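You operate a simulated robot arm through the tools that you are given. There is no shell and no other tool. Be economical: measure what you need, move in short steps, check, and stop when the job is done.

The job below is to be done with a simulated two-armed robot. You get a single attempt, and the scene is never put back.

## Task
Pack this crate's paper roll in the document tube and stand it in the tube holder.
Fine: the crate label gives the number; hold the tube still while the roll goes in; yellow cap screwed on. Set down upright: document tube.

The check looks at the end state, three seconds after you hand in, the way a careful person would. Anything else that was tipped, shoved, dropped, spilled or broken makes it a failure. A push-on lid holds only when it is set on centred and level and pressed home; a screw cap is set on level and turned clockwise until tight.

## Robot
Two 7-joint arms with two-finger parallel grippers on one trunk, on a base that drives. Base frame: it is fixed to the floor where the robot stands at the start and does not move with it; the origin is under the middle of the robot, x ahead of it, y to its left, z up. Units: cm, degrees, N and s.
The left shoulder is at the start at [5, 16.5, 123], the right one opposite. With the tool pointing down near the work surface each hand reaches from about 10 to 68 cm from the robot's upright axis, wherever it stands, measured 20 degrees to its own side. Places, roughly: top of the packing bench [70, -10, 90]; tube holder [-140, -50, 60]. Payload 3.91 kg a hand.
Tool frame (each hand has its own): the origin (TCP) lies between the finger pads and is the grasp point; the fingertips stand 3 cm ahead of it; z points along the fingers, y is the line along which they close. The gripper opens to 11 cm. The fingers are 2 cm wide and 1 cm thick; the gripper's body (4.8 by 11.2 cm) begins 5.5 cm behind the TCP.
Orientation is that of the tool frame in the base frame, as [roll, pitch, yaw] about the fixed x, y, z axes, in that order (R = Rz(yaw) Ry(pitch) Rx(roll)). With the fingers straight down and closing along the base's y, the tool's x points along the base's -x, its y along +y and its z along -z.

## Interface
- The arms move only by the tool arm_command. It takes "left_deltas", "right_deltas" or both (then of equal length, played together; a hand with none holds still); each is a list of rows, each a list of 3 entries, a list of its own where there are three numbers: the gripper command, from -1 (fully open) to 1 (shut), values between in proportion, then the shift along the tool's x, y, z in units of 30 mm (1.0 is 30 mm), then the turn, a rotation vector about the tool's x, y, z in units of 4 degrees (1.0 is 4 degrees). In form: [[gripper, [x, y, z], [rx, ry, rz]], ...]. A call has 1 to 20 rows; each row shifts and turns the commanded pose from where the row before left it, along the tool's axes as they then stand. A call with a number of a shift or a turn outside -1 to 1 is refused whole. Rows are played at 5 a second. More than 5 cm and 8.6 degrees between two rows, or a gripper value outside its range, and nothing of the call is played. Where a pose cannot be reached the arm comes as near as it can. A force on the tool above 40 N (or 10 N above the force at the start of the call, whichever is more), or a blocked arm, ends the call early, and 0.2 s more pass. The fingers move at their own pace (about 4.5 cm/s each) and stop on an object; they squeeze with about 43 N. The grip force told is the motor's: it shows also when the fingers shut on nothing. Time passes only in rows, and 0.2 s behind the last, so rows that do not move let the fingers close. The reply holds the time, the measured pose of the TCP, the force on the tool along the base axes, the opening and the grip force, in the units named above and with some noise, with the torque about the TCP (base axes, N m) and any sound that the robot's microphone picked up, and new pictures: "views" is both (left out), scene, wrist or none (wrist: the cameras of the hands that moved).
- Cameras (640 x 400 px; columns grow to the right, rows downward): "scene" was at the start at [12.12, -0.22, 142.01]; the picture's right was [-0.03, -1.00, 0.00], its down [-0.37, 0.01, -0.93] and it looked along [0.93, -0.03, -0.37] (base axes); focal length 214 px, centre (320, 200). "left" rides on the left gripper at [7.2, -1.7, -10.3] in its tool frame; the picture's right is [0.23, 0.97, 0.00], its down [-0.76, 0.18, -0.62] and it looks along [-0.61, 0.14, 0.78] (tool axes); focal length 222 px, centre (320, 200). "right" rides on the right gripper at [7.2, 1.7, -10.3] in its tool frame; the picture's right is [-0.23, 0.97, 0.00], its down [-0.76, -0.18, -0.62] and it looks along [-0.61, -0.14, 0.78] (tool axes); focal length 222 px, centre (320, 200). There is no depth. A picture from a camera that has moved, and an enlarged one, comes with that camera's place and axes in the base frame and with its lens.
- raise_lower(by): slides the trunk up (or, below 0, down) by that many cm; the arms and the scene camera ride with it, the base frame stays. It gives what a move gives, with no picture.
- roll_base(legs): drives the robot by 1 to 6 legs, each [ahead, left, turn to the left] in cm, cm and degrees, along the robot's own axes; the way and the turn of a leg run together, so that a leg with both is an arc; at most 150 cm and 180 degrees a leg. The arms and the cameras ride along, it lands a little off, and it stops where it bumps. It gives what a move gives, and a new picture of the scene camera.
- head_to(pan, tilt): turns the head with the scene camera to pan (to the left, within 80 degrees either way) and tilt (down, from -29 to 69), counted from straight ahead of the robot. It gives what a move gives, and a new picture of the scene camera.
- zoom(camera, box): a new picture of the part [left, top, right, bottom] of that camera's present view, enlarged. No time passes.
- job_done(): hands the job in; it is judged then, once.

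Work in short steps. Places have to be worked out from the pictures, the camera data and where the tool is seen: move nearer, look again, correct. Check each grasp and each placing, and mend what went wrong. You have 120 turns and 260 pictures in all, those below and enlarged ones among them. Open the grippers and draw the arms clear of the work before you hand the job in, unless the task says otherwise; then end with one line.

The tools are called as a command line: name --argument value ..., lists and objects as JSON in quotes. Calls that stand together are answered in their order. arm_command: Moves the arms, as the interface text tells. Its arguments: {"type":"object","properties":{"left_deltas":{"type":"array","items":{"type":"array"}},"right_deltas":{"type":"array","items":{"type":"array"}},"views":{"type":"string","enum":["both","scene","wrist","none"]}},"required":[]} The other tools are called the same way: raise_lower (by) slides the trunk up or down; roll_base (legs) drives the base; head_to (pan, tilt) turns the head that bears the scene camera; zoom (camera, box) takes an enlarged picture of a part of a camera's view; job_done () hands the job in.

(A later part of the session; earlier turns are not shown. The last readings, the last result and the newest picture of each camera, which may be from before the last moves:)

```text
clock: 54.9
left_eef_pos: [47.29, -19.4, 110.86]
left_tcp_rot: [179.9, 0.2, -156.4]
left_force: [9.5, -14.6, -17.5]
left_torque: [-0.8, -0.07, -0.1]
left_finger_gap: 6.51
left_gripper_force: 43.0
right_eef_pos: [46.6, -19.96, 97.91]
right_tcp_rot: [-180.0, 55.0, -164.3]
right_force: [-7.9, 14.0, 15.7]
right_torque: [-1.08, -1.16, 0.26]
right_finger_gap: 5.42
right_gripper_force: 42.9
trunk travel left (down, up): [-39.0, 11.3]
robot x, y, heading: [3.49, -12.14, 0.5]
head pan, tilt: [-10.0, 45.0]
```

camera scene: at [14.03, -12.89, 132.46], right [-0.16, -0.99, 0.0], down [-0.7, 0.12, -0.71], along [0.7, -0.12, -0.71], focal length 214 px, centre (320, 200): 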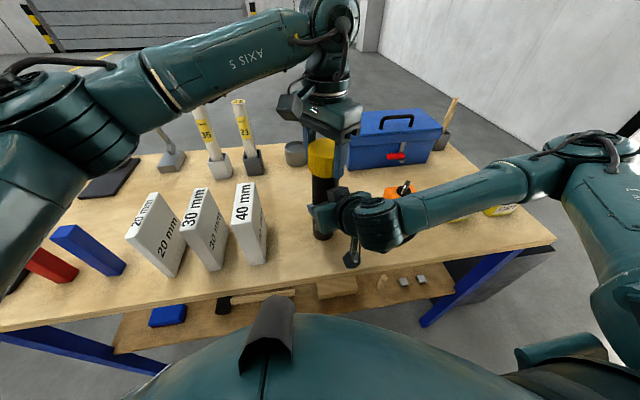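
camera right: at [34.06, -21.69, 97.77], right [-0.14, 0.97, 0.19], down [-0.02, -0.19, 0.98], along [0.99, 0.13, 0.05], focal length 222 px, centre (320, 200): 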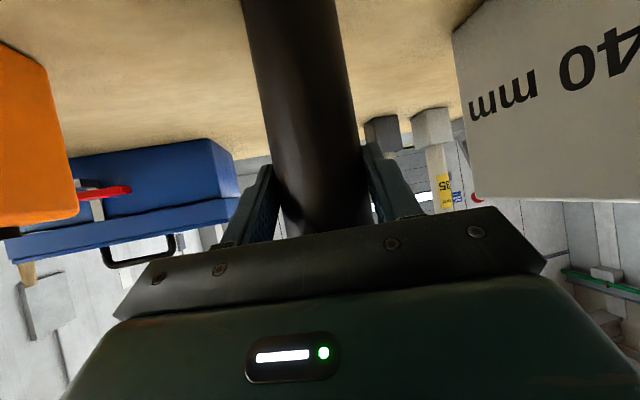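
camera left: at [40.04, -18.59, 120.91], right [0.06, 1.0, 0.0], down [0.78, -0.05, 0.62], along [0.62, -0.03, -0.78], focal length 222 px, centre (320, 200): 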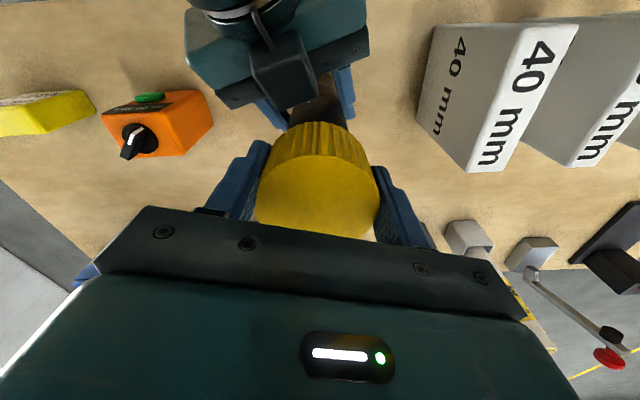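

Total 80° turned; the vertical pull shows I raised too fast. Relieve and continue 60° with no lift.

arm_command --left_deltas '[[1, [-0.02, -0.11, 0.07], [0, 0, 0]], [1, [0, 0, 0], [0, 0, -1]], [1, [0, 0, 0], [0, 0, -1]], [1, [0, 0, 0], [0, 0, -1]], [1, [0, 0, 0], [0, 0, -1]], [1, [0, 0, 0], [0, 0, -1]], [1, [0, 0, 0], [0, 0, -1]], [1, [0, 0, 0], [0, 0, -1]], [1, [0, 0, 0], [0, 0, -1]], [1, [0, 0, 0], [0, 0, -1]], [1, [0, 0, 0], [0, 0, -1]], [1, [0, 0, 0], [0, 0, -1]], [1, [0, 0, 0], [0, 0, -1]], [1, [0, 0, 0], [0, 0, -1]], [1, [0, 0, 0], [0, 0, -1]]]' --views "wrist"

```text
clock: 58.1
left_eef_pos: [47.61, -19.65, 110.83]
left_tcp_rot: [-179.7, 0.2, -100.3]
left_force: [14.4, -15.3, 0.7]
left_torque: [-0.58, -0.38, -0.11]
left_finger_gap: 6.51
left_gripper_force: 43.4
right_eef_pos: [46.56, -19.86, 97.67]
right_tcp_rot: [179.9, 54.8, -164.3]
right_force: [-14.2, 16.7, 0.3]
right_torque: [-1.31, -1.43, 0.34]
right_finger_gap: 5.51
right_gripper_force: 43.4
trunk travel left (down, up): [-39.0, 11.3]
robot x, y, heading: [3.09, -11.62, 0.7]
head pan, tilt: [-10.0, 45.0]
camera left: at [48.0, -26.89, 121.06], right [-1.0, -0.05, -0.01], down [-0.04, 0.78, 0.63], along [-0.03, 0.62, -0.78], focal length 222 px, centre (320, 200)
```

left: 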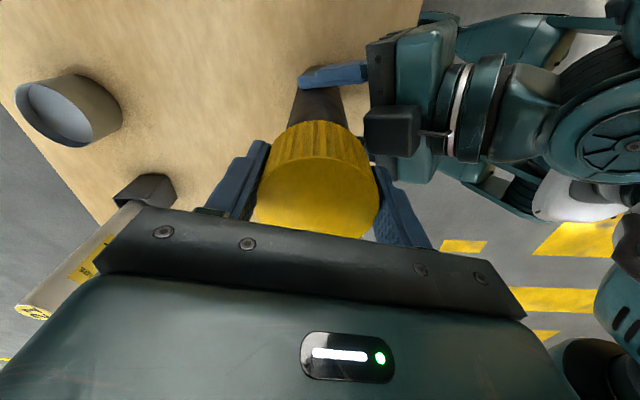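

About 136° turned so far. Relieve laterally and continue another 40°, with slight lift.

arm_command --left_deltas '[[1, [0.08, -0.1, 0], [0, 0, 0]], [1, [0, 0, -0.01], [0, 0, -1]], [1, [0, 0, -0.01], [0, 0, -1]], [1, [0, 0, -0.01], [0, 0, -1]], [1, [0, 0, -0.01], [0, 0, -1]], [1, [0, 0, -0.01], [0, 0, -1]], [1, [0, 0, -0.01], [0, 0, -1]], [1, [0, 0, 0], [0, 0, -1]], [1, [0, 0, 0], [0, 0, -1]], [1, [0, 0, 0], [0, 0, -1]], [1, [0, 0, 0], [0, 0, -1]]]' --views "none"

```text
clock: 60.5
left_eef_pos: [47.87, -19.96, 110.73]
left_tcp_rot: [-179.6, 0.1, -60.4]
left_force: [12.5, 1.5, 1.2]
left_torque: [0.68, -0.57, -0.05]
left_finger_gap: 6.5
left_gripper_force: 43.4
right_eef_pos: [46.66, -19.96, 97.76]
right_tcp_rot: [180.0, 54.9, -164.3]
right_force: [-12.9, -2.0, 0.3]
right_torque: [-0.39, -1.0, 0.01]
right_finger_gap: 5.42
right_gripper_force: 43.3
trunk travel left (down, up): [-39.0, 11.3]
robot x, y, heading: [3.21, -11.5, 0.6]
head pan, tilt: [-10.0, 45.0]
```

Turned 176°. Test whether the cap is free: lift 6 mm gently.

arm_command --left_deltas '[[1, [0, 0, -0.1], [0, 0, 0]], [1, [0, 0, -0.1], [0, 0, 0]], [1, [0, 0, 0], [0, 0, 0]]]' --views "both"

```text
clock: 61.3
left_eef_pos: [47.8, -20.0, 111.22]
left_tcp_rot: [-179.5, 0.4, -60.5]
left_force: [15.3, 0.3, -28.4]
left_torque: [0.5, -1.07, -0.05]
left_finger_gap: 6.53
left_gripper_force: 42.8
right_eef_pos: [46.83, -19.86, 97.97]
right_tcp_rot: [180.0, 55.5, -164.2]
right_force: [-13.2, -1.0, 28.1]
right_torque: [-0.41, -1.13, 0.01]
right_finger_gap: 5.44
right_gripper_force: 43.2
trunk travel left (down, up): [-39.0, 11.3]
robot x, y, heading: [3.14, -11.71, 0.4]
head pan, tilt: [-10.0, 45.0]
camera scene: at [14.13, -12.89, 132.44], right [-0.16, -0.99, 0.0], down [-0.7, 0.12, -0.71], along [0.7, -0.12, -0.71], focal length 214 px, centre (320, 200)
camera left: at [52.92, -25.34, 121.57], right [-0.74, -0.68, -0.01], down [-0.53, 0.57, 0.63], along [-0.42, 0.47, -0.78], focal length 222 px, centre (320, 200)
```

scene: 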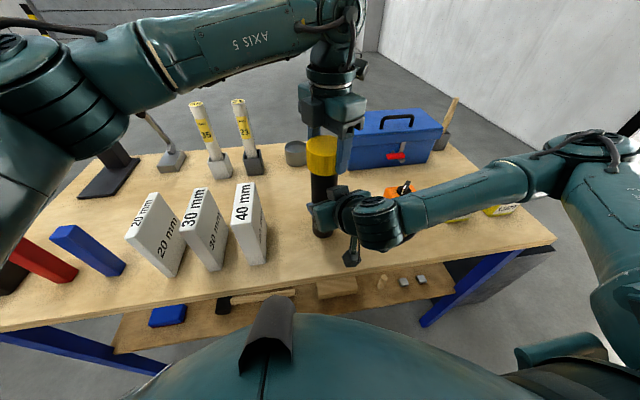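
left: 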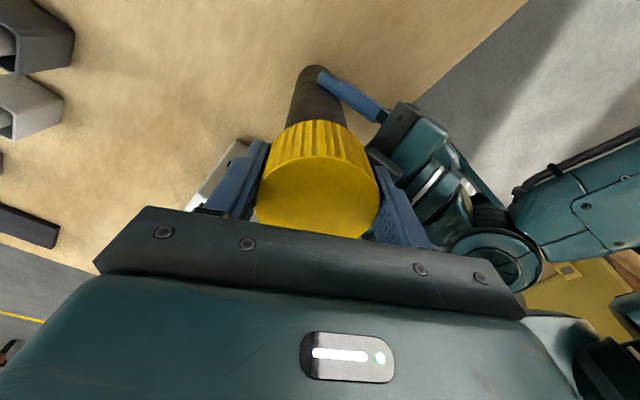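

Still threaded. Undo the lift and turn on another 40°.

arm_command --left_deltas '[[1, [0.04, -0.07, 0.15], [0, 0, 0]], [1, [0, 0, 0], [0, 0, -1]], [1, [0, 0, 0], [0, 0, -1]], [1, [0, 0, 0], [0, 0, -1]], [1, [0, 0, 0], [0, 0, -1]], [1, [0, 0, 0], [0, 0, -1]], [1, [0, 0, 0], [0, 0, -1]], [1, [0, 0, 0], [0, 0, -1]], [1, [0, 0, 0], [0, 0, -1]], [1, [0, 0, 0], [0, 0, -1]], [1, [0, 0, 0], [0, 0, -1]]]' --views "none"

```text
clock: 63.7
left_eef_pos: [48.14, -20.05, 111.01]
left_tcp_rot: [-179.5, 0.0, -20.4]
left_force: [5.5, 9.4, -12.9]
left_torque: [0.11, -0.23, -0.07]
left_finger_gap: 6.47
left_gripper_force: 43.4
right_eef_pos: [46.74, -20.1, 97.65]
right_tcp_rot: [-180.0, 55.0, -164.4]
right_force: [-5.2, -10.1, 11.7]
right_torque: [1.2, -0.56, -0.08]
right_finger_gap: 5.44
right_gripper_force: 42.8
trunk travel left (down, up): [-39.0, 11.3]
robot x, y, heading: [2.77, -11.6, 0.8]
head pan, tilt: [-10.0, 45.0]
```

Total 216°. Continue 60°.

arm_command --left_deltas '[[1, [0, 0, 0.04], [0, 0, -1]], [1, [0, 0, 0], [0, 0, -1]], [1, [0, 0, 0], [0, 0, -1]], [1, [0, 0, 0], [0, 0, -1]], [1, [0, 0, 0], [0, 0, -1]], [1, [0, 0, 0], [0, 0, -1]], [1, [0, 0, 0], [0, 0, -1]], [1, [0, 0, 0], [0, 0, -1]], [1, [0, 0, 0], [0, 0, -1]], [1, [0, 0, 0], [0, 0, -1]], [1, [0, 0, 0], [0, 0, -1]], [1, [0, 0, 0], [0, 0, -1]], [1, [0, 0, 0], [0, 0, -1]], [1, [0, 0, 0], [0, 0, -1]], [1, [0, 0, 0], [0, 0, -1]]]' --views "wrist"

```text
clock: 66.9
left_eef_pos: [48.04, -19.98, 110.8]
left_tcp_rot: [-179.6, -0.4, 39.5]
left_force: [1.6, 18.4, 3.1]
left_torque: [0.41, -0.03, -0.21]
left_finger_gap: 6.51
left_gripper_force: 43.3
right_eef_pos: [46.59, -19.85, 97.78]
right_tcp_rot: [180.0, 55.0, -164.4]
right_force: [-1.5, -19.5, -5.3]
right_torque: [2.07, -0.05, 0.04]
right_finger_gap: 5.51
right_gripper_force: 42.7
trunk travel left (down, up): [-39.0, 11.3]
robot x, y, heading: [3.41, -11.57, 0.6]
head pan, tilt: [-10.0, 45.0]
camera left: at [52.55, -13.94, 121.19], right [0.8, -0.61, -0.01], down [-0.47, -0.63, 0.62], along [-0.38, -0.49, -0.79], focal length 222 px, centre (320, 200)
```

left: 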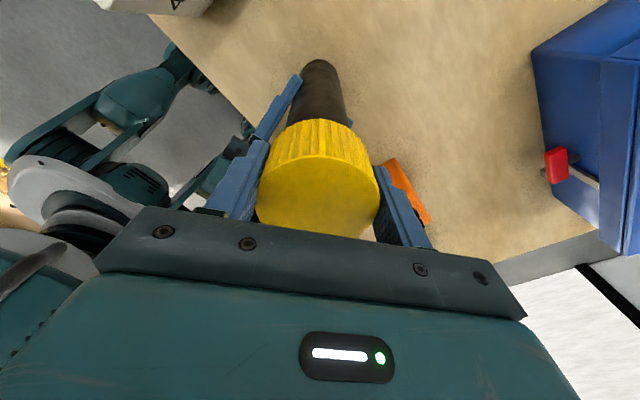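

Total 276°. Relieve and continue 60° more.

arm_command --left_deltas '[[1, [0.075, -0.09, 0], [0, 0, 0]], [1, [0, 0, 0], [0, 0, -1]], [1, [0, 0, 0], [0, 0, -1]], [1, [0, 0, 0], [0, 0, -1]], [1, [0, 0, 0], [0, 0, -1]], [1, [0, 0, 0], [0, 0, -1]], [1, [0, 0, 0], [0, 0, -1]], [1, [0, 0, 0], [0, 0, -1]], [1, [0, 0, 0], [0, 0, -1]], [1, [0, 0, 0], [0, 0, -1]], [1, [0, 0, 0], [0, 0, -1]], [1, [0, 0, 0], [0, 0, -1]], [1, [0, 0, 0], [0, 0, -1]], [1, [0, 0, 0], [0, 0, -1]], [1, [0, 0, 0], [0, 0, -1]], [1, [0, 0, 0], [0, 0, -1]]]' --views "none"

```text
clock: 70.3
left_eef_pos: [48.03, -19.61, 110.92]
left_tcp_rot: [179.8, -0.3, 99.5]
left_force: [-11.3, 7.5, 2.0]
left_torque: [-0.02, 0.01, -0.28]
left_finger_gap: 6.5
left_gripper_force: 43.3
right_eef_pos: [46.72, -19.97, 97.68]
right_tcp_rot: [-179.9, 54.8, -164.3]
right_force: [11.5, -6.5, -2.7]
right_torque: [0.89, 1.47, 0.14]
right_finger_gap: 5.52
right_gripper_force: 43.5
trunk travel left (down, up): [-39.0, 11.3]
robot x, y, heading: [2.91, -11.77, 0.8]
head pan, tilt: [-10.0, 45.0]
```

336° turned. Test lift 6 mm again.

arm_command --left_deltas '[[1, [0, 0, -0.1], [0, 0, 0]], [1, [0, 0, -0.1], [0, 0, 0]], [1, [0, 0, 0], [0, 0, 0]]]' --views "wrist"

```text
clock: 71.1
left_eef_pos: [48.0, -19.52, 111.42]
left_tcp_rot: [179.7, -0.3, 99.5]
left_force: [-4.7, 2.6, -3.8]
left_torque: [0.0, -0.07, -0.06]
left_finger_gap: 6.51
left_gripper_force: 43.0
right_eef_pos: [46.57, -19.87, 97.7]
right_tcp_rot: [-180.0, 54.9, -164.1]
right_force: [5.3, -2.4, 2.6]
right_torque: [0.32, 0.73, 0.01]
right_finger_gap: 5.53
right_gripper_force: 42.8
trunk travel left (down, up): [-39.0, 11.3]
robot x, y, heading: [3.58, -11.61, 0.7]
head pan, tilt: [-10.0, 45.0]
camera left: at [45.23, -12.57, 121.82], right [0.92, 0.38, 0.01], down [0.3, -0.73, 0.62], along [0.24, -0.57, -0.78], focal length 222 px, centre (320, 200)
```

left: 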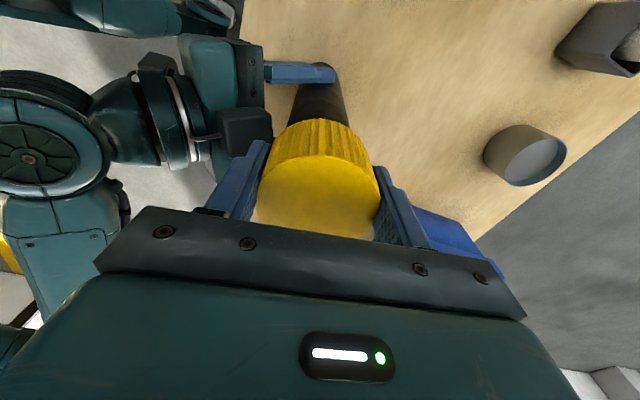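

Free — it rose 5 mm with almost no force. Lift 12 cm and look.

arm_command --left_deltas '[[1, [0, 0, -0.3], [0, 0, 0]], [1, [0, 0, -0.5], [0, 0, 0]], [1, [0, 0, -0.8], [0, 0, 0]], [1, [0, 0, -0.8], [0, 0, 0]], [1, [0, 0, -0.8], [0, 0, 0]], [1, [0, 0, -0.8], [0, 0, 0]]]' --views "both"

```text
clock: 72.5
left_eef_pos: [47.86, -19.8, 123.6]
left_tcp_rot: [179.9, -0.4, 99.4]
left_force: [0.2, -0.2, -0.3]
left_torque: [-0.01, 0.01, -0.01]
left_finger_gap: 6.52
left_gripper_force: 42.8
right_eef_pos: [46.64, -19.92, 97.73]
right_tcp_rot: [180.0, 54.9, -164.3]
right_force: [-0.5, 0.3, -2.0]
right_torque: [-0.02, 0.03, -0.03]
right_finger_gap: 5.42
right_gripper_force: 43.0
trunk travel left (down, up): [-39.0, 11.3]
robot x, y, heading: [3.15, -11.66, 0.5]
head pan, tilt: [-10.0, 45.0]
camera scene: at [14.11, -12.91, 132.44], right [-0.16, -0.99, 0.0], down [-0.7, 0.12, -0.71], along [0.7, -0.12, -0.71], focal length 214 px, centre (320, 200)
camera left: at [45.03, -12.75, 134.0], right [0.92, 0.38, 0.01], down [0.3, -0.73, 0.62], along [0.24, -0.57, -0.79], focal length 222 px, centre (320, 200)
```

scene: 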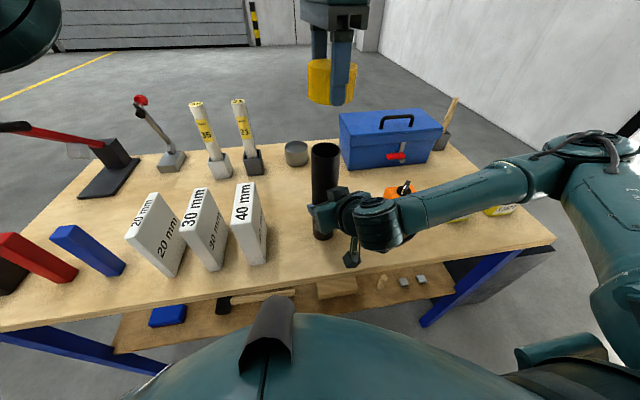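
left: 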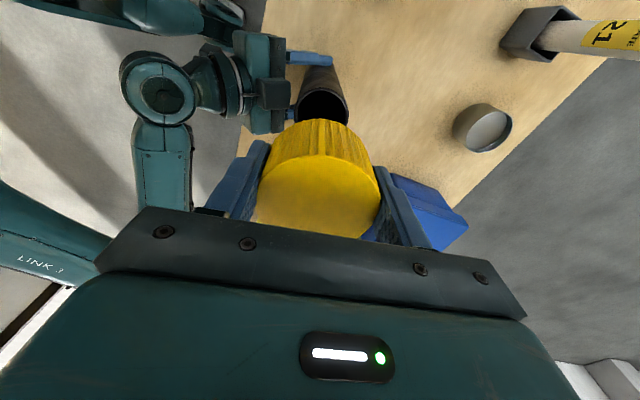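

Cap is off and the wrist sits at its counter-clockwise end, ideal for screwing on later, so I'll keep that wrist turn. Now carry the cap to the free spot near (60, -10) and lower toward the bench.

arm_command --left_deltas '[[1, [0.51, 0.9, 0], [0, 0, 0]], [1, [0.51, 0.9, 0], [0, 0, 0]], [1, [0.51, 0.9, 0], [0, 0, 0]], [1, [0.51, 0.9, 0], [0, 0, 0]], [1, [0.51, 0.9, 0], [0, 0, 0]], [1, [0, 0, 1], [0, 0, 0]], [1, [0, 0, 1], [0, 0, 0]], [1, [0, 0, 1], [0, 0, 0]], [1, [0, 0, 1], [0, 0, 0]], [1, [0, 0, 1], [0, 0, 0]], [1, [0, 0, 1], [0, 0, 0]], [1, [0, 0, 1], [0, 0, 0]], [1, [0, 0, 1], [0, 0, 0]]]' --views "both"

```text
clock: 75.3
left_eef_pos: [59.56, -9.56, 99.09]
left_tcp_rot: [179.7, -0.3, 99.5]
left_force: [-0.6, -0.3, -0.4]
left_torque: [-0.02, 0.01, 0.0]
left_finger_gap: 6.5
left_gripper_force: 43.4
left hand out of reach, approached as far as the arm can: row 5
right_eef_pos: [46.67, -19.92, 97.76]
right_tcp_rot: [-179.9, 54.9, -164.3]
right_force: [-0.3, 1.0, -2.0]
right_torque: [-0.01, 0.01, 0.0]
right_finger_gap: 5.43
right_gripper_force: 42.8
trunk travel left (down, up): [-39.0, 11.3]
robot x, y, heading: [2.95, -11.79, 0.5]
head pan, tilt: [-10.0, 45.0]
camera scene: at [14.16, -12.89, 132.44], right [-0.16, -0.99, 0.0], down [-0.7, 0.12, -0.71], along [0.7, -0.12, -0.71], focal length 214 px, centre (320, 200)
camera left: at [56.72, -2.52, 109.49], right [0.92, 0.38, 0.01], down [0.3, -0.73, 0.62], along [0.24, -0.57, -0.78], focal length 222 px, centre (320, 200)
```

scene: 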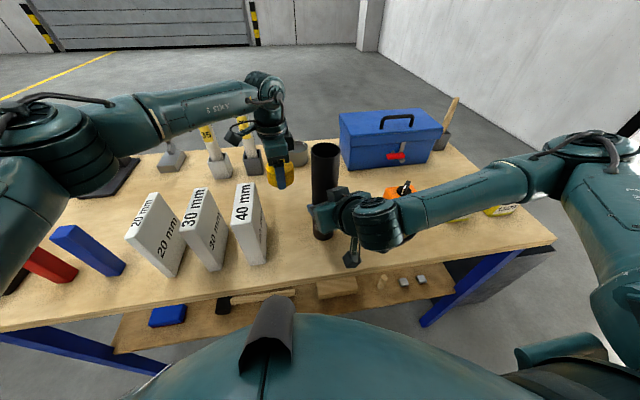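
left: 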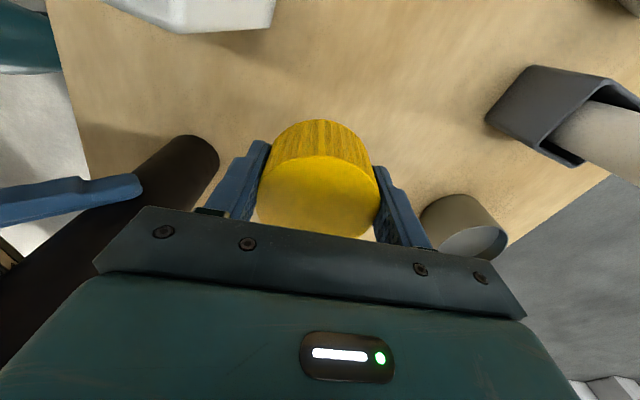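

Clear below. Lower ~9 cm, then slowly to contact.

arm_command --left_deltas '[[1, [0, 0, 0.9], [0, 0, 0]], [1, [0, 0, 0.9], [0, 0, 0]], [1, [0, 0, 0.9], [0, 0, 0]], [1, [0, 0, 0.15], [0, 0, 0]], [1, [0, 0, 0.15], [0, 0, 0]], [1, [0, 0, 0.1], [0, 0, 0]], [1, [0, 0, 0.1], [0, 0, 0]]]' --views "wrist"

```text
clock: 76.9
left_eef_pos: [59.59, -9.64, 89.75]
left_tcp_rot: [179.6, -0.3, 99.2]
left_force: [-0.3, 1.1, 0.5]
left_torque: [-0.02, -0.01, -0.01]
left_finger_gap: 6.52
left_gripper_force: 43.0
right_eef_pos: [46.65, -19.98, 97.83]
right_tcp_rot: [-180.0, 54.9, -164.3]
right_force: [-0.3, 0.9, -1.3]
right_torque: [0.0, -0.02, 0.01]
right_finger_gap: 5.41
right_gripper_force: 43.5
trunk travel left (down, up): [-39.0, 11.3]
robot x, y, heading: [3.3, -12.04, 0.7]
head pan, tilt: [-10.0, 45.0]
camera left: at [56.79, -2.59, 100.06], right [0.92, 0.38, 0.01], down [0.3, -0.73, 0.62], along [0.24, -0.57, -0.78], focal length 222 px, centre (320, 200)
```

left: 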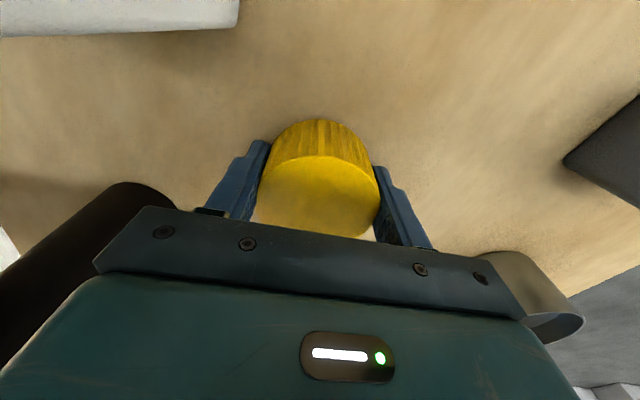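

Not in contact yet; continue in small steps.

arm_command --left_deltas '[[1, [0, 0, 0.08], [0, 0, 0]], [1, [0, 0, 0.08], [0, 0, 0]], [1, [0, 0, 0.08], [0, 0, 0]], [1, [0, 0, 0.08], [0, 0, 0]]]' --views "none"

```text
clock: 77.9
left_eef_pos: [59.59, -9.64, 89.26]
left_tcp_rot: [179.4, 0.0, 99.5]
left_force: [-0.7, 2.2, 28.5]
left_torque: [-0.97, 0.08, -0.02]
left_finger_gap: 6.51
left_gripper_force: 43.4
right_eef_pos: [46.45, -19.94, 97.95]
right_tcp_rot: [-179.8, 55.1, -164.2]
right_force: [-0.5, -0.7, -0.7]
right_torque: [-0.03, 0.03, -0.01]
right_finger_gap: 5.44
right_gripper_force: 42.9
trunk travel left (down, up): [-39.0, 11.3]
robot x, y, heading: [3.5, -11.6, 0.6]
head pan, tilt: [-10.0, 45.0]
```

Contact at z≈89.3. Back off slightly, open, and rise.

arm_command --left_deltas '[[1, [0, 0, -0.17], [0, 0, 0]], [0.2, [0, 0, 0], [0, 0, 0]], [-0.4, [0, 0, 0], [0, 0, 0]], [-1, [0, 0, 0], [0, 0, 0]], [-1, [0, 0, 0], [0, 0, 0]], [-1, [0, 0, 0], [0, 0, 0]], [-1, [0, 0, -1], [0, 0, 0]], [-1, [0, 0, -1], [0, 0, 0]], [-1, [0, 0, -1], [0, 0, 0]], [-1, [0, 0, -1], [0, 0, 0]], [-1, [0, 0, -1], [0, 0, 0]], [-1, [0, 0, -1], [0, 0, 0]], [-1, [0, 0, -1], [0, 0, 0]], [-1, [0, 0, -1], [0, 0, 0]]]' --views "both"

```text
clock: 80.9
left_eef_pos: [59.79, -9.79, 113.49]
left_tcp_rot: [179.9, -0.4, 99.5]
left_force: [-0.3, -0.5, 0.2]
left_torque: [0.01, 0.02, -0.03]
left_finger_gap: 10.99
left_gripper_force: 0.0
right_eef_pos: [46.57, -19.9, 97.77]
right_tcp_rot: [180.0, 54.8, -164.3]
right_force: [0.1, -0.2, -1.3]
right_torque: [-0.03, 0.01, 0.0]
right_finger_gap: 5.44
right_gripper_force: 43.1
trunk travel left (down, up): [-39.0, 11.3]
robot x, y, heading: [3.62, -11.55, 0.6]
head pan, tilt: [-10.0, 45.0]
camera scene: at [14.1, -12.9, 132.44], right [-0.16, -0.99, 0.0], down [-0.7, 0.12, -0.71], along [0.7, -0.12, -0.71], focal length 214 px, centre (320, 200)
camera left: at [56.9, -2.84, 123.87], right [0.92, 0.38, 0.01], down [0.3, -0.73, 0.62], along [0.24, -0.57, -0.79], focal length 222 px, centre (320, 200)
```

scene: 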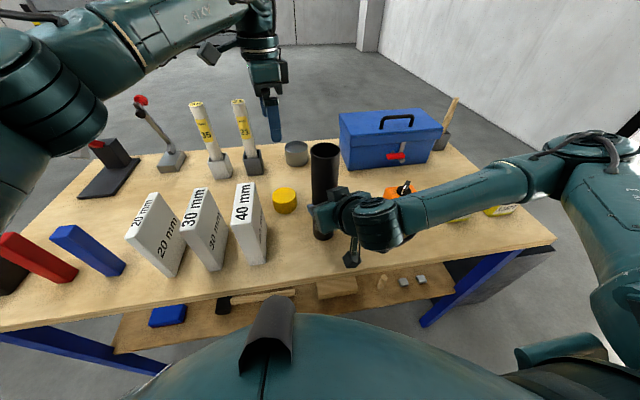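
left: 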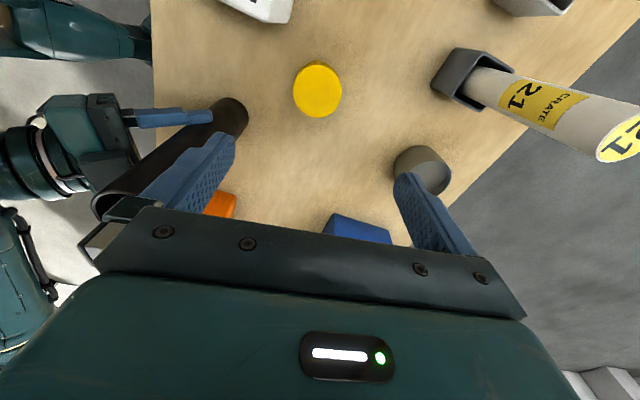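

Cap stands on the bench at (59.7, -9.7). Roll 21 is near (77.5, -0.8), too far for a vertical hand, so I'll pitch the left hand forward. First unwind the wrist 104° clockwise (yaw to about -5).

arm_command --left_deltas '[[-1, [0, 0, -0.2], [0, 0, 1]], [-1, [0, 0, -0.2], [0, 0, 1]], [-1, [0, 0, -0.2], [0, 0, 1]], [-1, [0, 0, -0.2], [0, 0, 1]], [-1, [0, 0, 0], [0, 0, 1]], [-1, [0, 0, 0], [0, 0, 1]], [-1, [0, 0, 0], [0, 0, 1]], [-1, [0, 0, 0], [0, 0, 1]], [-1, [0, 0, 0], [0, 0, 1]], [-1, [0, 0, 0], [0, 0, 1]], [-1, [0, 0, 0], [0, 0, 1]], [-1, [0, 0, 0], [0, 0, 1]], [-1, [0, 0, 0], [0, 0, 1]], [-1, [0, 0, 0], [0, 0, 1]], [-1, [0, 0, 0], [0, 0, 1]], [-1, [0, 0, 0], [0, 0, 1]], [-1, [0, 0, 0], [0, 0, 1]], [-1, [0, 0, 0], [0, 0, 1]], [-1, [0, 0, 0], [0, 0, 1]], [-1, [0, 0, 0], [0, 0, 1]]]' --views "none"

arm_command --left_deltas '[[-1, [0, 0, 0], [0, 0, 1]], [-1, [0, 0, 0], [0, 0, 1]], [-1, [0, 0, 0], [0, 0, 1]], [-1, [0, 0, 0], [0, 0, 1]], [-1, [0, 0, 0], [0, 0, 1]], [-1, [0, 0, 0], [0, 0, 1]], [-1, [-0.4, -0.9, 0], [0, 0, 0]], [-1, [-0.4, -0.9, 0], [0, 0, 0]], [-1, [-0.4, -0.9, 0], [0, 0, 0]]]' --views "scene"

```text
clock: 85.1
left_eef_pos: [59.51, -9.83, 115.68]
left_tcp_rot: [-179.7, -0.3, 19.4]
left_force: [0.1, 0.7, 0.5]
left_torque: [0.02, 0.04, 0.0]
left_finger_gap: 11.0
left_gripper_force: 0.3
right_eef_pos: [46.67, -19.92, 97.81]
right_tcp_rot: [-180.0, 54.9, -164.2]
right_force: [0.5, -0.3, -1.8]
right_torque: [-0.01, -0.01, -0.04]
right_finger_gap: 5.41
right_gripper_force: 42.4
trunk travel left (down, up): [-39.0, 11.3]
robot x, y, heading: [3.23, -11.67, 0.5]
head pan, tilt: [-10.0, 45.0]
```

```text
clock: 87.1
left_eef_pos: [56.48, -1.25, 115.98]
left_tcp_rot: [-179.6, -0.2, -4.6]
left_force: [0.1, -0.3, 0.3]
left_torque: [-0.01, 0.03, -0.01]
left_finger_gap: 11.03
left_gripper_force: 0.1
right_eef_pos: [46.71, -19.81, 97.85]
right_tcp_rot: [-179.9, 55.0, -164.3]
right_force: [-0.2, 0.1, -1.9]
right_torque: [-0.02, 0.0, -0.01]
right_finger_gap: 5.43
right_gripper_force: 43.0
trunk travel left (down, up): [-39.0, 11.3]
robot x, y, heading: [3.08, -11.81, 0.5]
head pan, tilt: [-10.0, 45.0]
camera scene: at [14.12, -12.82, 132.45], right [-0.16, -0.99, 0.0], down [-0.7, 0.11, -0.71], along [0.7, -0.12, -0.71], focal length 214 px, centre (320, 200)
```

scene: 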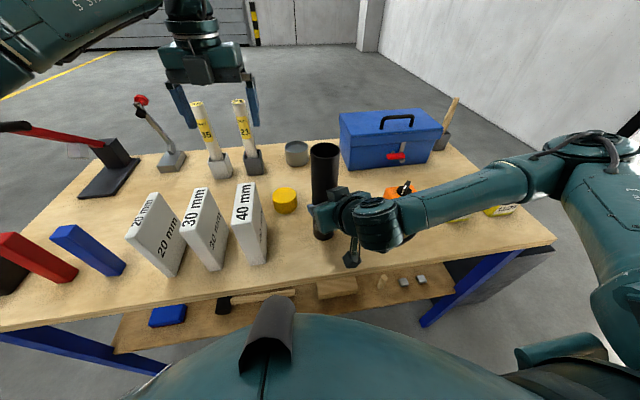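

Now pitch the left fingers forward 45°.

arm_command --left_deltas '[[-1, [0, 0, 0], [0, 0.94, 0]], [-1, [0, 0, 0], [0, 0.94, 0]], [-1, [0, 0, 0], [0, 0.94, 0]], [-1, [0, 0, 0], [0, 0.94, 0]], [-1, [0, 0, 0], [0, 0.94, 0]], [-1, [0, 0, 0], [0, 0.94, 0]], [-1, [0, 0, 0], [0, 0.94, 0]], [-1, [0, 0, 0], [0, 0.94, 0]], [-1, [0, 0, 0], [0, 0.94, 0]], [-1, [0, 0, 0], [0, 0.94, 0]], [-1, [0, 0, 0], [0, 0.94, 0]], [-1, [0, 0, 0], [0, 0.94, 0]]]' --views "both"

```text
clock: 89.7
left_eef_pos: [56.6, -1.45, 115.68]
left_tcp_rot: [-179.5, -45.4, -4.9]
left_force: [0.6, 0.0, -0.6]
left_torque: [0.0, -0.03, -0.02]
left_finger_gap: 10.99
left_gripper_force: 0.1
right_eef_pos: [46.8, -19.83, 97.71]
right_tcp_rot: [-180.0, 54.9, -164.3]
right_force: [0.3, 0.3, -1.4]
right_torque: [-0.01, 0.04, -0.01]
right_finger_gap: 5.44
right_gripper_force: 43.1
trunk travel left (down, up): [-39.0, 11.3]
robot x, y, heading: [3.25, -11.66, 0.5]
head pan, tilt: [-10.0, 45.0]
camera scene: at [14.13, -12.88, 132.44], right [-0.16, -0.99, 0.0], down [-0.7, 0.12, -0.71], along [0.7, -0.12, -0.71], focal length 214 px, centre (320, 200)
camera left: at [54.55, 0.57, 128.15], right [0.08, -0.98, 0.16], down [-0.99, -0.1, -0.1], along [0.12, -0.15, -0.98], focal length 222 px, centre (320, 200)
```

scene: 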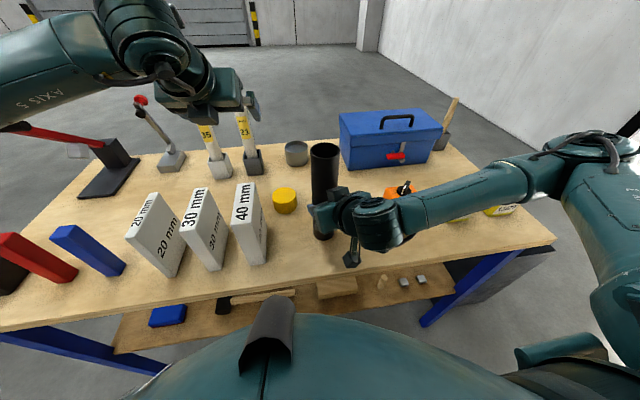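
left: 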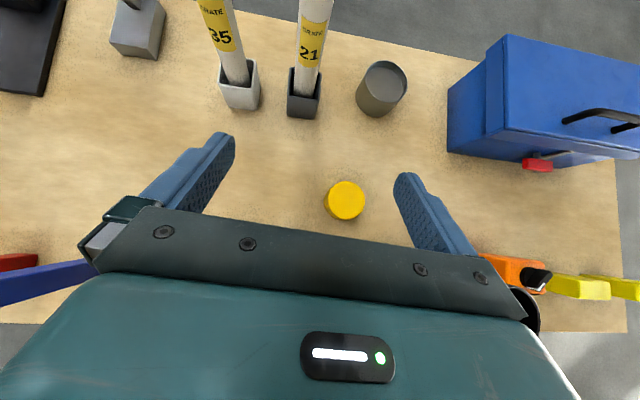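

Roll 21 is centred between the fingers, about 21 cm ahead. Approach to 9 cm short at z≈108, then look.

arm_command --left_deltas '[[-1, [0.22, -0.12, 0.94], [0, 0, 0]], [-1, [0.22, -0.12, 0.94], [0, 0, 0]], [-1, [0.22, -0.12, 0.94], [0, 0, 0]], [-1, [0.22, -0.12, 0.94], [0, 0, 0]], [-1, [0.22, -0.12, 0.94], [0, 0, 0]]]' --views "both"

```text
clock: 90.9
left_eef_pos: [69.11, -0.46, 108.47]
left_tcp_rot: [-179.5, -45.3, -5.0]
left_force: [0.4, -1.0, 0.7]
left_torque: [-0.07, 0.01, 0.02]
left_finger_gap: 11.01
left_gripper_force: 0.0
right_eef_pos: [46.74, -19.89, 97.61]
right_tcp_rot: [180.0, 54.8, -164.3]
right_force: [0.6, -0.4, -2.0]
right_torque: [-0.03, 0.07, 0.02]
right_finger_gap: 5.42
right_gripper_force: 42.9
trunk travel left (down, up): [-39.0, 11.3]
robot x, y, heading: [3.27, -11.96, 0.5]
head pan, tilt: [-10.0, 45.0]
camera scene: at [14.17, -12.9, 132.44], right [-0.16, -0.99, 0.0], down [-0.7, 0.12, -0.71], along [0.7, -0.12, -0.71], focal length 214 px, centre (320, 200)
camera left: at [67.09, 1.51, 120.82], right [0.08, -0.98, 0.15], down [-0.99, -0.1, -0.1], along [0.12, -0.14, -0.98], focal length 222 px, centre (320, 200)
```

scene: 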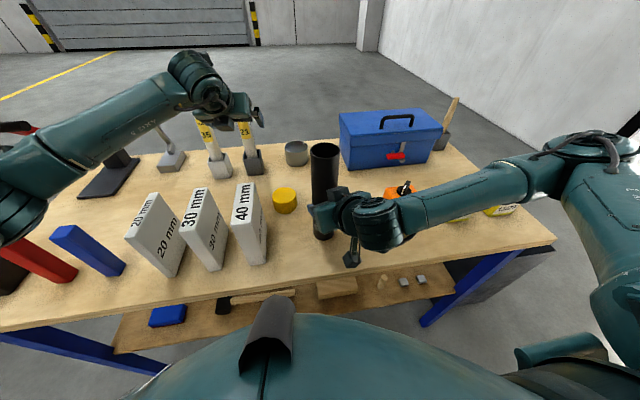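
left: 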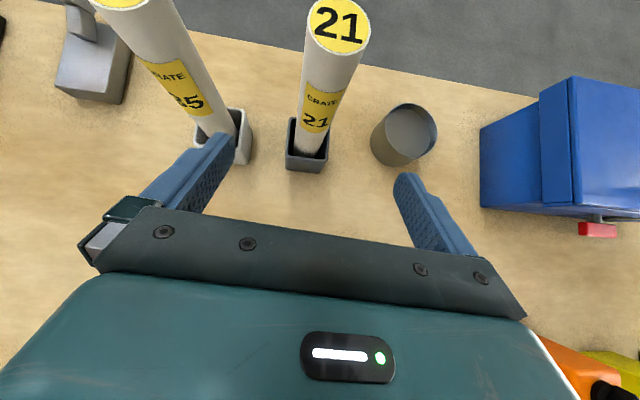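

Roll 21 top is at about (78.6, -0.5, 109.4). Narrow the opening to 8 cm and advance onto it.

arm_command --left_deltas '[[-0.45, [0, 0, 0], [0, 0, 0]], [-0.45, [0.49, -0.057, 0.59], [0, 0, 0]], [-0.45, [0.49, -0.057, 0.59], [0, 0, 0]], [-0.45, [0.49, -0.057, 0.59], [0, 0, 0]], [-0.45, [0.49, -0.057, 0.59], [0, 0, 0]]]' --views "wrist"

```text
clock: 92.1
left_eef_pos: [78.23, -0.42, 107.46]
left_tcp_rot: [-179.4, -45.2, -5.0]
left_force: [-0.2, -0.1, -0.1]
left_torque: [-0.01, 0.0, -0.04]
left_finger_gap: 7.99
left_gripper_force: 0.0
right_eef_pos: [46.7, -19.95, 97.65]
right_tcp_rot: [180.0, 54.9, -164.3]
right_force: [0.2, 0.3, -1.7]
right_torque: [-0.01, 0.04, 0.02]
right_finger_gap: 5.4
right_gripper_force: 43.3
trunk travel left (down, up): [-39.0, 11.3]
robot x, y, heading: [3.24, -11.91, 0.7]
head pan, tilt: [-10.0, 45.0]
camera left: at [76.29, 1.56, 119.78], right [0.08, -0.98, 0.15], down [-0.99, -0.1, -0.1], along [0.12, -0.14, -0.98], focal length 222 px, centre (320, 200)
```

left: 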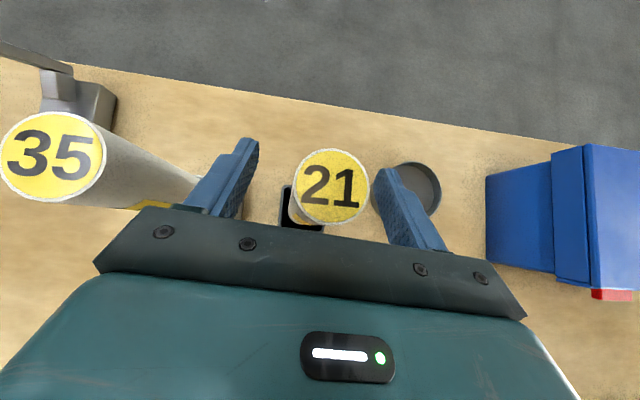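

Roll sits between the fingers. Close slowly.

arm_command --left_deltas '[[0, [0, 0, 0], [0, 0, 0]], [0.3, [0, 0, 0], [0, 0, 0]], [0.5, [0, 0, 0], [0, 0, 0]], [1, [0, 0, 0], [0, 0, 0]], [1, [0, 0, 0], [0, 0, 0]]]' --views "wrist"

```text
clock: 93.3
left_eef_pos: [78.36, -0.4, 107.45]
left_tcp_rot: [-179.5, -45.3, -4.9]
left_force: [-0.1, -0.8, 1.6]
left_torque: [-0.13, -0.03, 0.01]
left_finger_gap: 3.51
left_gripper_force: 42.9
right_eef_pos: [46.59, -19.81, 97.63]
right_tcp_rot: [180.0, 54.9, -164.4]
right_force: [-0.1, 0.0, -1.8]
right_torque: [-0.01, 0.01, 0.01]
right_finger_gap: 5.43
right_gripper_force: 43.2
trunk travel left (down, up): [-39.0, 11.3]
robot x, y, heading: [3.26, -11.76, 0.4]
head pan, tilt: [-10.0, 45.0]
camera left: at [76.25, 1.6, 119.79], right [0.08, -0.98, 0.16], down [-0.99, -0.1, -0.1], along [0.12, -0.14, -0.98], focal length 222 px, centre (320, 200)
```

left: 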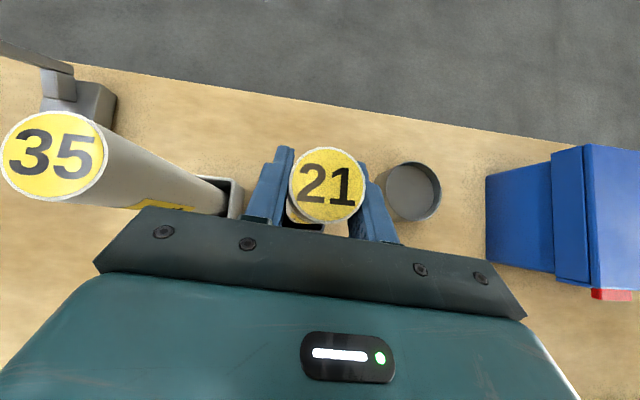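

Roll gripped (3.5 cm). Lift 9 cm straight up.

arm_command --left_deltas '[[1, [0.28, 0, -0.28], [0, 0, 0]], [1, [0.47, 0, -0.47], [0, 0, 0]], [1, [0.47, 0, -0.47], [0, 0, 0]], [1, [0.47, 0, -0.47], [0, 0, 0]], [1, [0.47, 0, -0.47], [0, 0, 0]]]' --views "both"

```text
clock: 94.5
left_eef_pos: [78.17, -0.43, 116.47]
left_tcp_rot: [-179.3, -45.3, -4.9]
left_force: [0.0, -0.4, -1.0]
left_torque: [0.0, 0.0, -0.05]
left_finger_gap: 3.49
left_gripper_force: 42.9
right_eef_pos: [46.61, -19.99, 97.71]
right_tcp_rot: [-180.0, 54.9, -164.2]
right_force: [0.9, 0.4, -1.4]
right_torque: [0.0, 0.03, -0.05]
right_finger_gap: 5.39
right_gripper_force: 43.5
trunk travel left (down, up): [-39.0, 11.3]
robot x, y, heading: [2.77, -11.44, 0.4]
head pan, tilt: [-10.0, 45.0]
camera scene: at [14.12, -12.9, 132.44], right [-0.16, -0.99, 0.0], down [-0.7, 0.12, -0.71], along [0.7, -0.12, -0.71], focal length 214 px, centre (320, 200)
camera left: at [76.22, 1.46, 128.98], right [0.08, -0.98, 0.15], down [-0.99, -0.1, -0.1], along [0.12, -0.14, -0.98], focal length 222 px, centre (320, 200)
```

scene: 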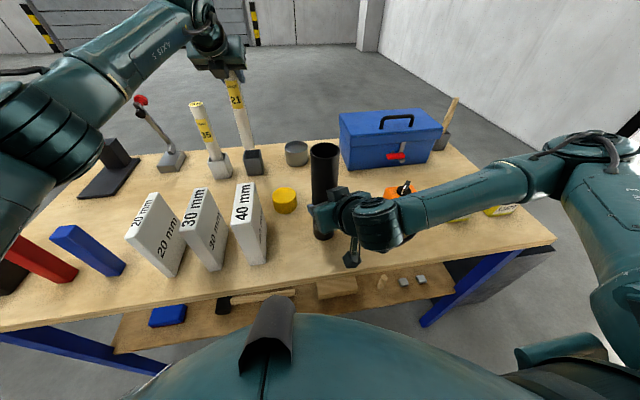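
left: 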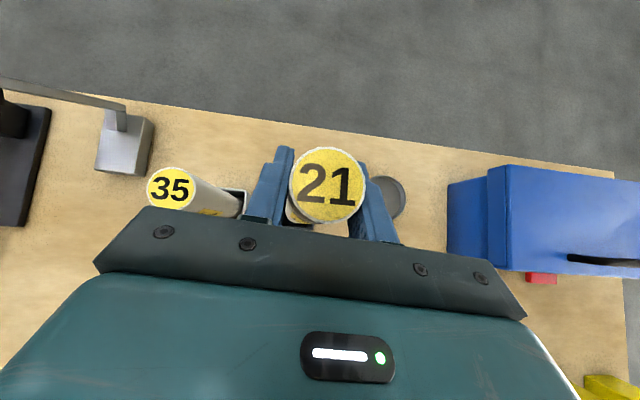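

zoom --camera "scene" --box '[180, 50, 300, 190]'

```text
2.86 times, centred on (240, 120) of scene
camera zoom: at [14.12, -12.9, 132.44], right [-0.16, -0.99, 0.0], down [-0.7, 0.12, -0.71], along [0.7, -0.12, -0.71], focal length 613 px, centre (549, 429)
```

zoom: 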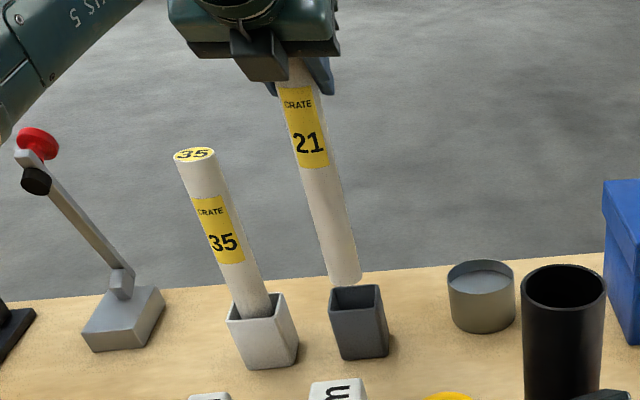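

Roll 21 hangs straight, bottom at z≈95, just above its holder. Raise further and retract toward (62, 1, 130).

arm_command --left_deltas '[[1, [0.47, 0, -0.47], [0, 0, 0]], [1, [0.47, 0, -0.47], [0, 0, 0]], [1, [-0.22, 0, -0.855], [0, 0, 0]], [1, [-0.22, 0, -0.855], [0, 0, 0]], [1, [-0.22, 0, -0.855], [0, 0, 0]], [1, [-0.22, 0, -0.855], [0, 0, 0]], [1, [-0.22, 0, -0.855], [0, 0, 0]], [1, [-0.22, 0, -0.855], [0, 0, 0]], [1, [-0.22, 0, -0.855], [0, 0, 0]]]' --views "none"

arm_command --left_deltas '[[1, [0, 0, 0], [-0.657, 0, 0.666]], [1, [0, 0, 0], [-0.657, 0, 0.666]], [1, [0, 0, 0], [-0.657, 0, 0.666]], [1, [0, 0, 0], [-0.657, 0, 0.666]], [1, [0, 0, 0], [-0.657, 0, 0.666]], [1, [0, 0, 0], [-0.657, 0, 0.666]], [1, [0, 0, 0], [-0.657, 0, 0.666]], [1, [0, 0, 0], [-0.657, 0, 0.666]], [1, [0, 0, 0], [-0.657, 0, 0.666]], [1, [0, 0, 0], [-0.657, 0, 0.666]], [1, [0, 0, 0], [-0.657, 0, 0.666]], [1, [0, 0, 0], [-0.657, 0, 0.666]]]' --views "scene"

```text
clock: 96.5
left_eef_pos: [62.02, 0.97, 129.76]
left_tcp_rot: [-179.5, -45.2, -4.9]
left_force: [0.0, -0.3, 0.7]
left_torque: [-0.01, -0.03, -0.03]
left_finger_gap: 3.47
left_gripper_force: 42.8
right_eef_pos: [46.61, -19.83, 97.88]
right_tcp_rot: [-180.0, 54.9, -164.3]
right_force: [0.4, -0.3, -2.2]
right_torque: [-0.01, 0.0, -0.02]
right_finger_gap: 5.43
right_gripper_force: 43.0
trunk travel left (down, up): [-39.0, 11.3]
robot x, y, heading: [2.98, -11.59, 0.4]
head pan, tilt: [-10.0, 45.0]
```

```text
clock: 99.1
left_eef_pos: [62.22, 0.59, 129.8]
left_tcp_rot: [-178.9, -44.8, -50.2]
left_force: [-0.1, 0.3, -0.4]
left_torque: [0.01, 0.02, -0.01]
left_finger_gap: 3.47
left_gripper_force: 43.5
right_eef_pos: [46.69, -19.9, 97.72]
right_tcp_rot: [180.0, 54.9, -164.3]
right_force: [0.4, -0.3, -1.6]
right_torque: [0.01, 0.0, -0.01]
right_finger_gap: 5.42
right_gripper_force: 43.6
trunk travel left (down, up): [-39.0, 11.3]
robot x, y, heading: [3.12, -11.68, 0.8]
head pan, tilt: [-10.0, 45.0]
camera scene: at [14.15, -12.89, 132.44], right [-0.16, -0.99, 0.0], down [-0.7, 0.12, -0.71], along [0.7, -0.12, -0.71], focal length 214 px, centre (320, 200)
```

scene: 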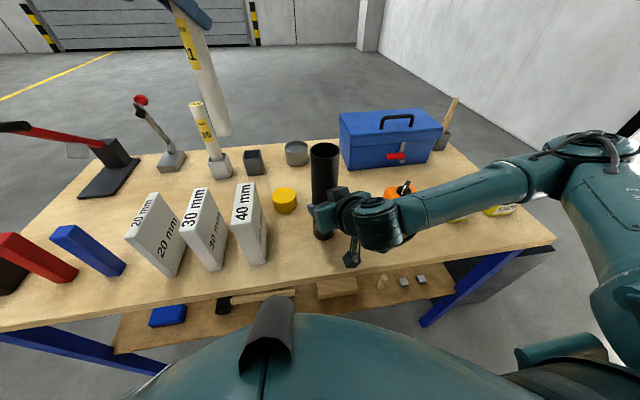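

Roll is still vertical. Raise 6 cm and then carry it above the tube.

arm_command --left_deltas '[[1, [0.73, 0, -0.73], [0, 0, 0]], [1, [0.73, 0, -0.73], [0, 0, 0]], [1, [0.166, 0.89, 0.166], [0, 0, 0]], [1, [0.166, 0.89, 0.166], [0, 0, 0]], [1, [0.166, 0.89, 0.166], [0, 0, 0]], [1, [0.166, 0.89, 0.166], [0, 0, 0]], [1, [0.166, 0.89, 0.166], [0, 0, 0]], [1, [0.166, 0.89, 0.166], [0, 0, 0]], [1, [0.166, 0.89, 0.166], [0, 0, 0]], [1, [0.166, 0.89, 0.166], [0, 0, 0]], [1, [0.166, 0.89, 0.166], [0, 0, 0]]]' --views "both"

```text
clock: 101.5
left_eef_pos: [48.05, -20.18, 135.84]
left_tcp_rot: [-179.0, -44.8, -50.2]
left_force: [-0.2, -0.5, -1.4]
left_torque: [0.01, 0.0, 0.01]
left_finger_gap: 3.47
left_gripper_force: 42.6
right_eef_pos: [46.53, -19.91, 97.79]
right_tcp_rot: [-179.9, 54.9, -164.4]
right_force: [0.1, 0.7, -1.5]
right_torque: [-0.02, 0.0, -0.01]
right_finger_gap: 5.42
right_gripper_force: 43.5
trunk travel left (down, up): [-39.0, 11.3]
robot x, y, heading: [3.22, -11.14, 0.7]
head pan, tilt: [-10.0, 45.0]
camera scene: at [14.11, -12.95, 132.44], right [-0.16, -0.99, 0.0], down [-0.7, 0.12, -0.71], along [0.7, -0.11, -0.71], focal length 214 px, centre (320, 200)
camera left: at [47.83, -17.27, 148.34], right [-0.64, -0.76, 0.15], down [-0.77, 0.63, -0.1], along [-0.02, -0.18, -0.98], focal length 222 px, centre (320, 200)
```

scene: 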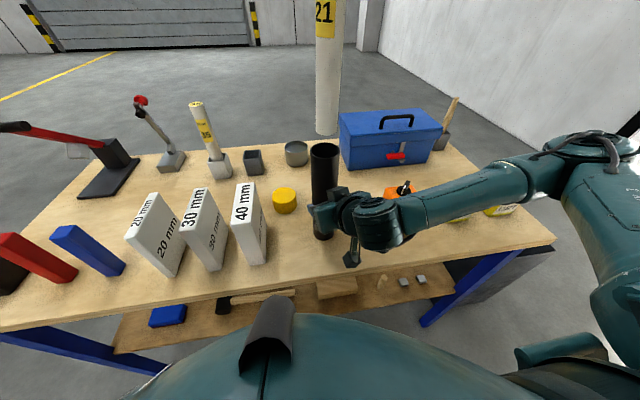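
left: 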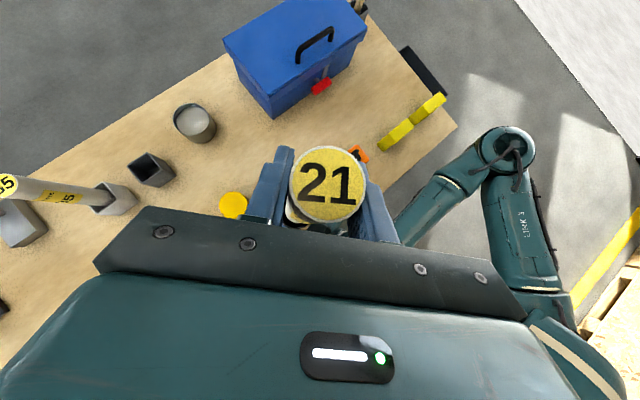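

zoom --camera "scene" --box '[280, 90, 380, 170]'

```text
5.00 times, centred on (330, 130) of scene
camera zoom: at [14.11, -12.95, 132.44], right [-0.16, -0.99, 0.0], down [-0.7, 0.12, -0.71], along [0.7, -0.11, -0.71], focal length 1072 px, centre (270, 550)
```

zoom: 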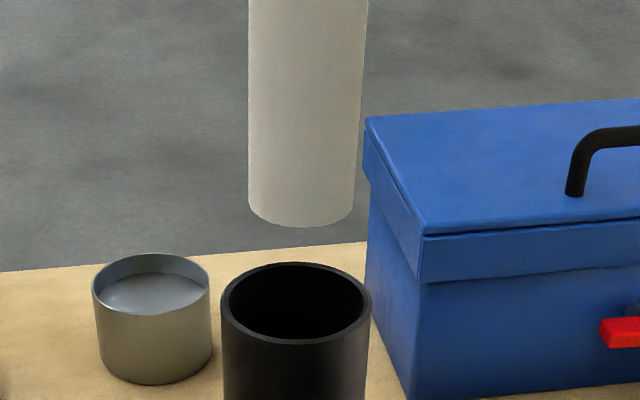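

Image comparison: roll bottom is about 0.1 cm right of the tube's axis, and x about 0.2 cm far; radial clearance is ~0.65 cm. Small correction, then lower 6 cm so it just enters.

arm_command --left_deltas '[[1, [-0.057, 0.02, -0.057], [0, 0, 0]], [1, [-0.35, 0, 0.35], [0, 0, 0]], [1, [-0.35, 0, 0.35], [0, 0, 0]], [1, [-0.35, 0, 0.35], [0, 0, 0]], [1, [-0.35, 0, 0.35], [0, 0, 0]]]' --views "scene"

zoom --camera "scene" --box '[280, 90, 380, 170]'

```text
clock: 102.7
left_eef_pos: [48.0, -19.63, 129.77]
left_tcp_rot: [-179.1, -44.7, -50.1]
left_force: [-0.6, 0.7, -0.2]
left_torque: [0.04, 0.02, -0.01]
left_finger_gap: 3.48
left_gripper_force: 43.2
right_eef_pos: [46.66, -20.01, 97.74]
right_tcp_rot: [180.0, 54.9, -164.3]
right_force: [0.5, 0.3, -1.6]
right_torque: [-0.01, 0.02, 0.05]
right_finger_gap: 5.42
right_gripper_force: 43.1
trunk travel left (down, up): [-39.0, 11.3]
robot x, y, heading: [2.85, -11.73, 0.6]
head pan, tilt: [-10.0, 45.0]
camera scene: at [14.15, -12.88, 132.44], right [-0.16, -0.99, 0.0], down [-0.7, 0.12, -0.71], along [0.7, -0.12, -0.71], focal length 214 px, centre (320, 200)
```

scene: 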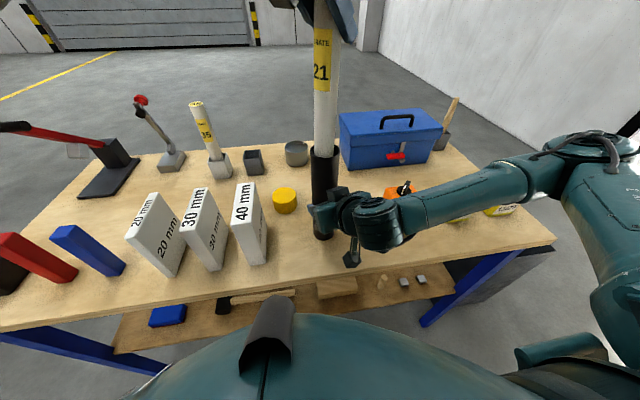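

```text
5.00 times, centred on (330, 130) of scene
camera zoom: at [14.15, -12.88, 132.44], right [-0.16, -0.99, 0.0], down [-0.7, 0.12, -0.71], along [0.7, -0.12, -0.71], focal length 1072 px, centre (270, 550)
```

zoom: 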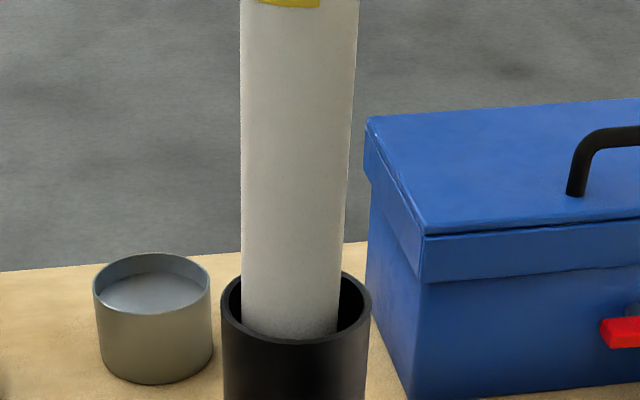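

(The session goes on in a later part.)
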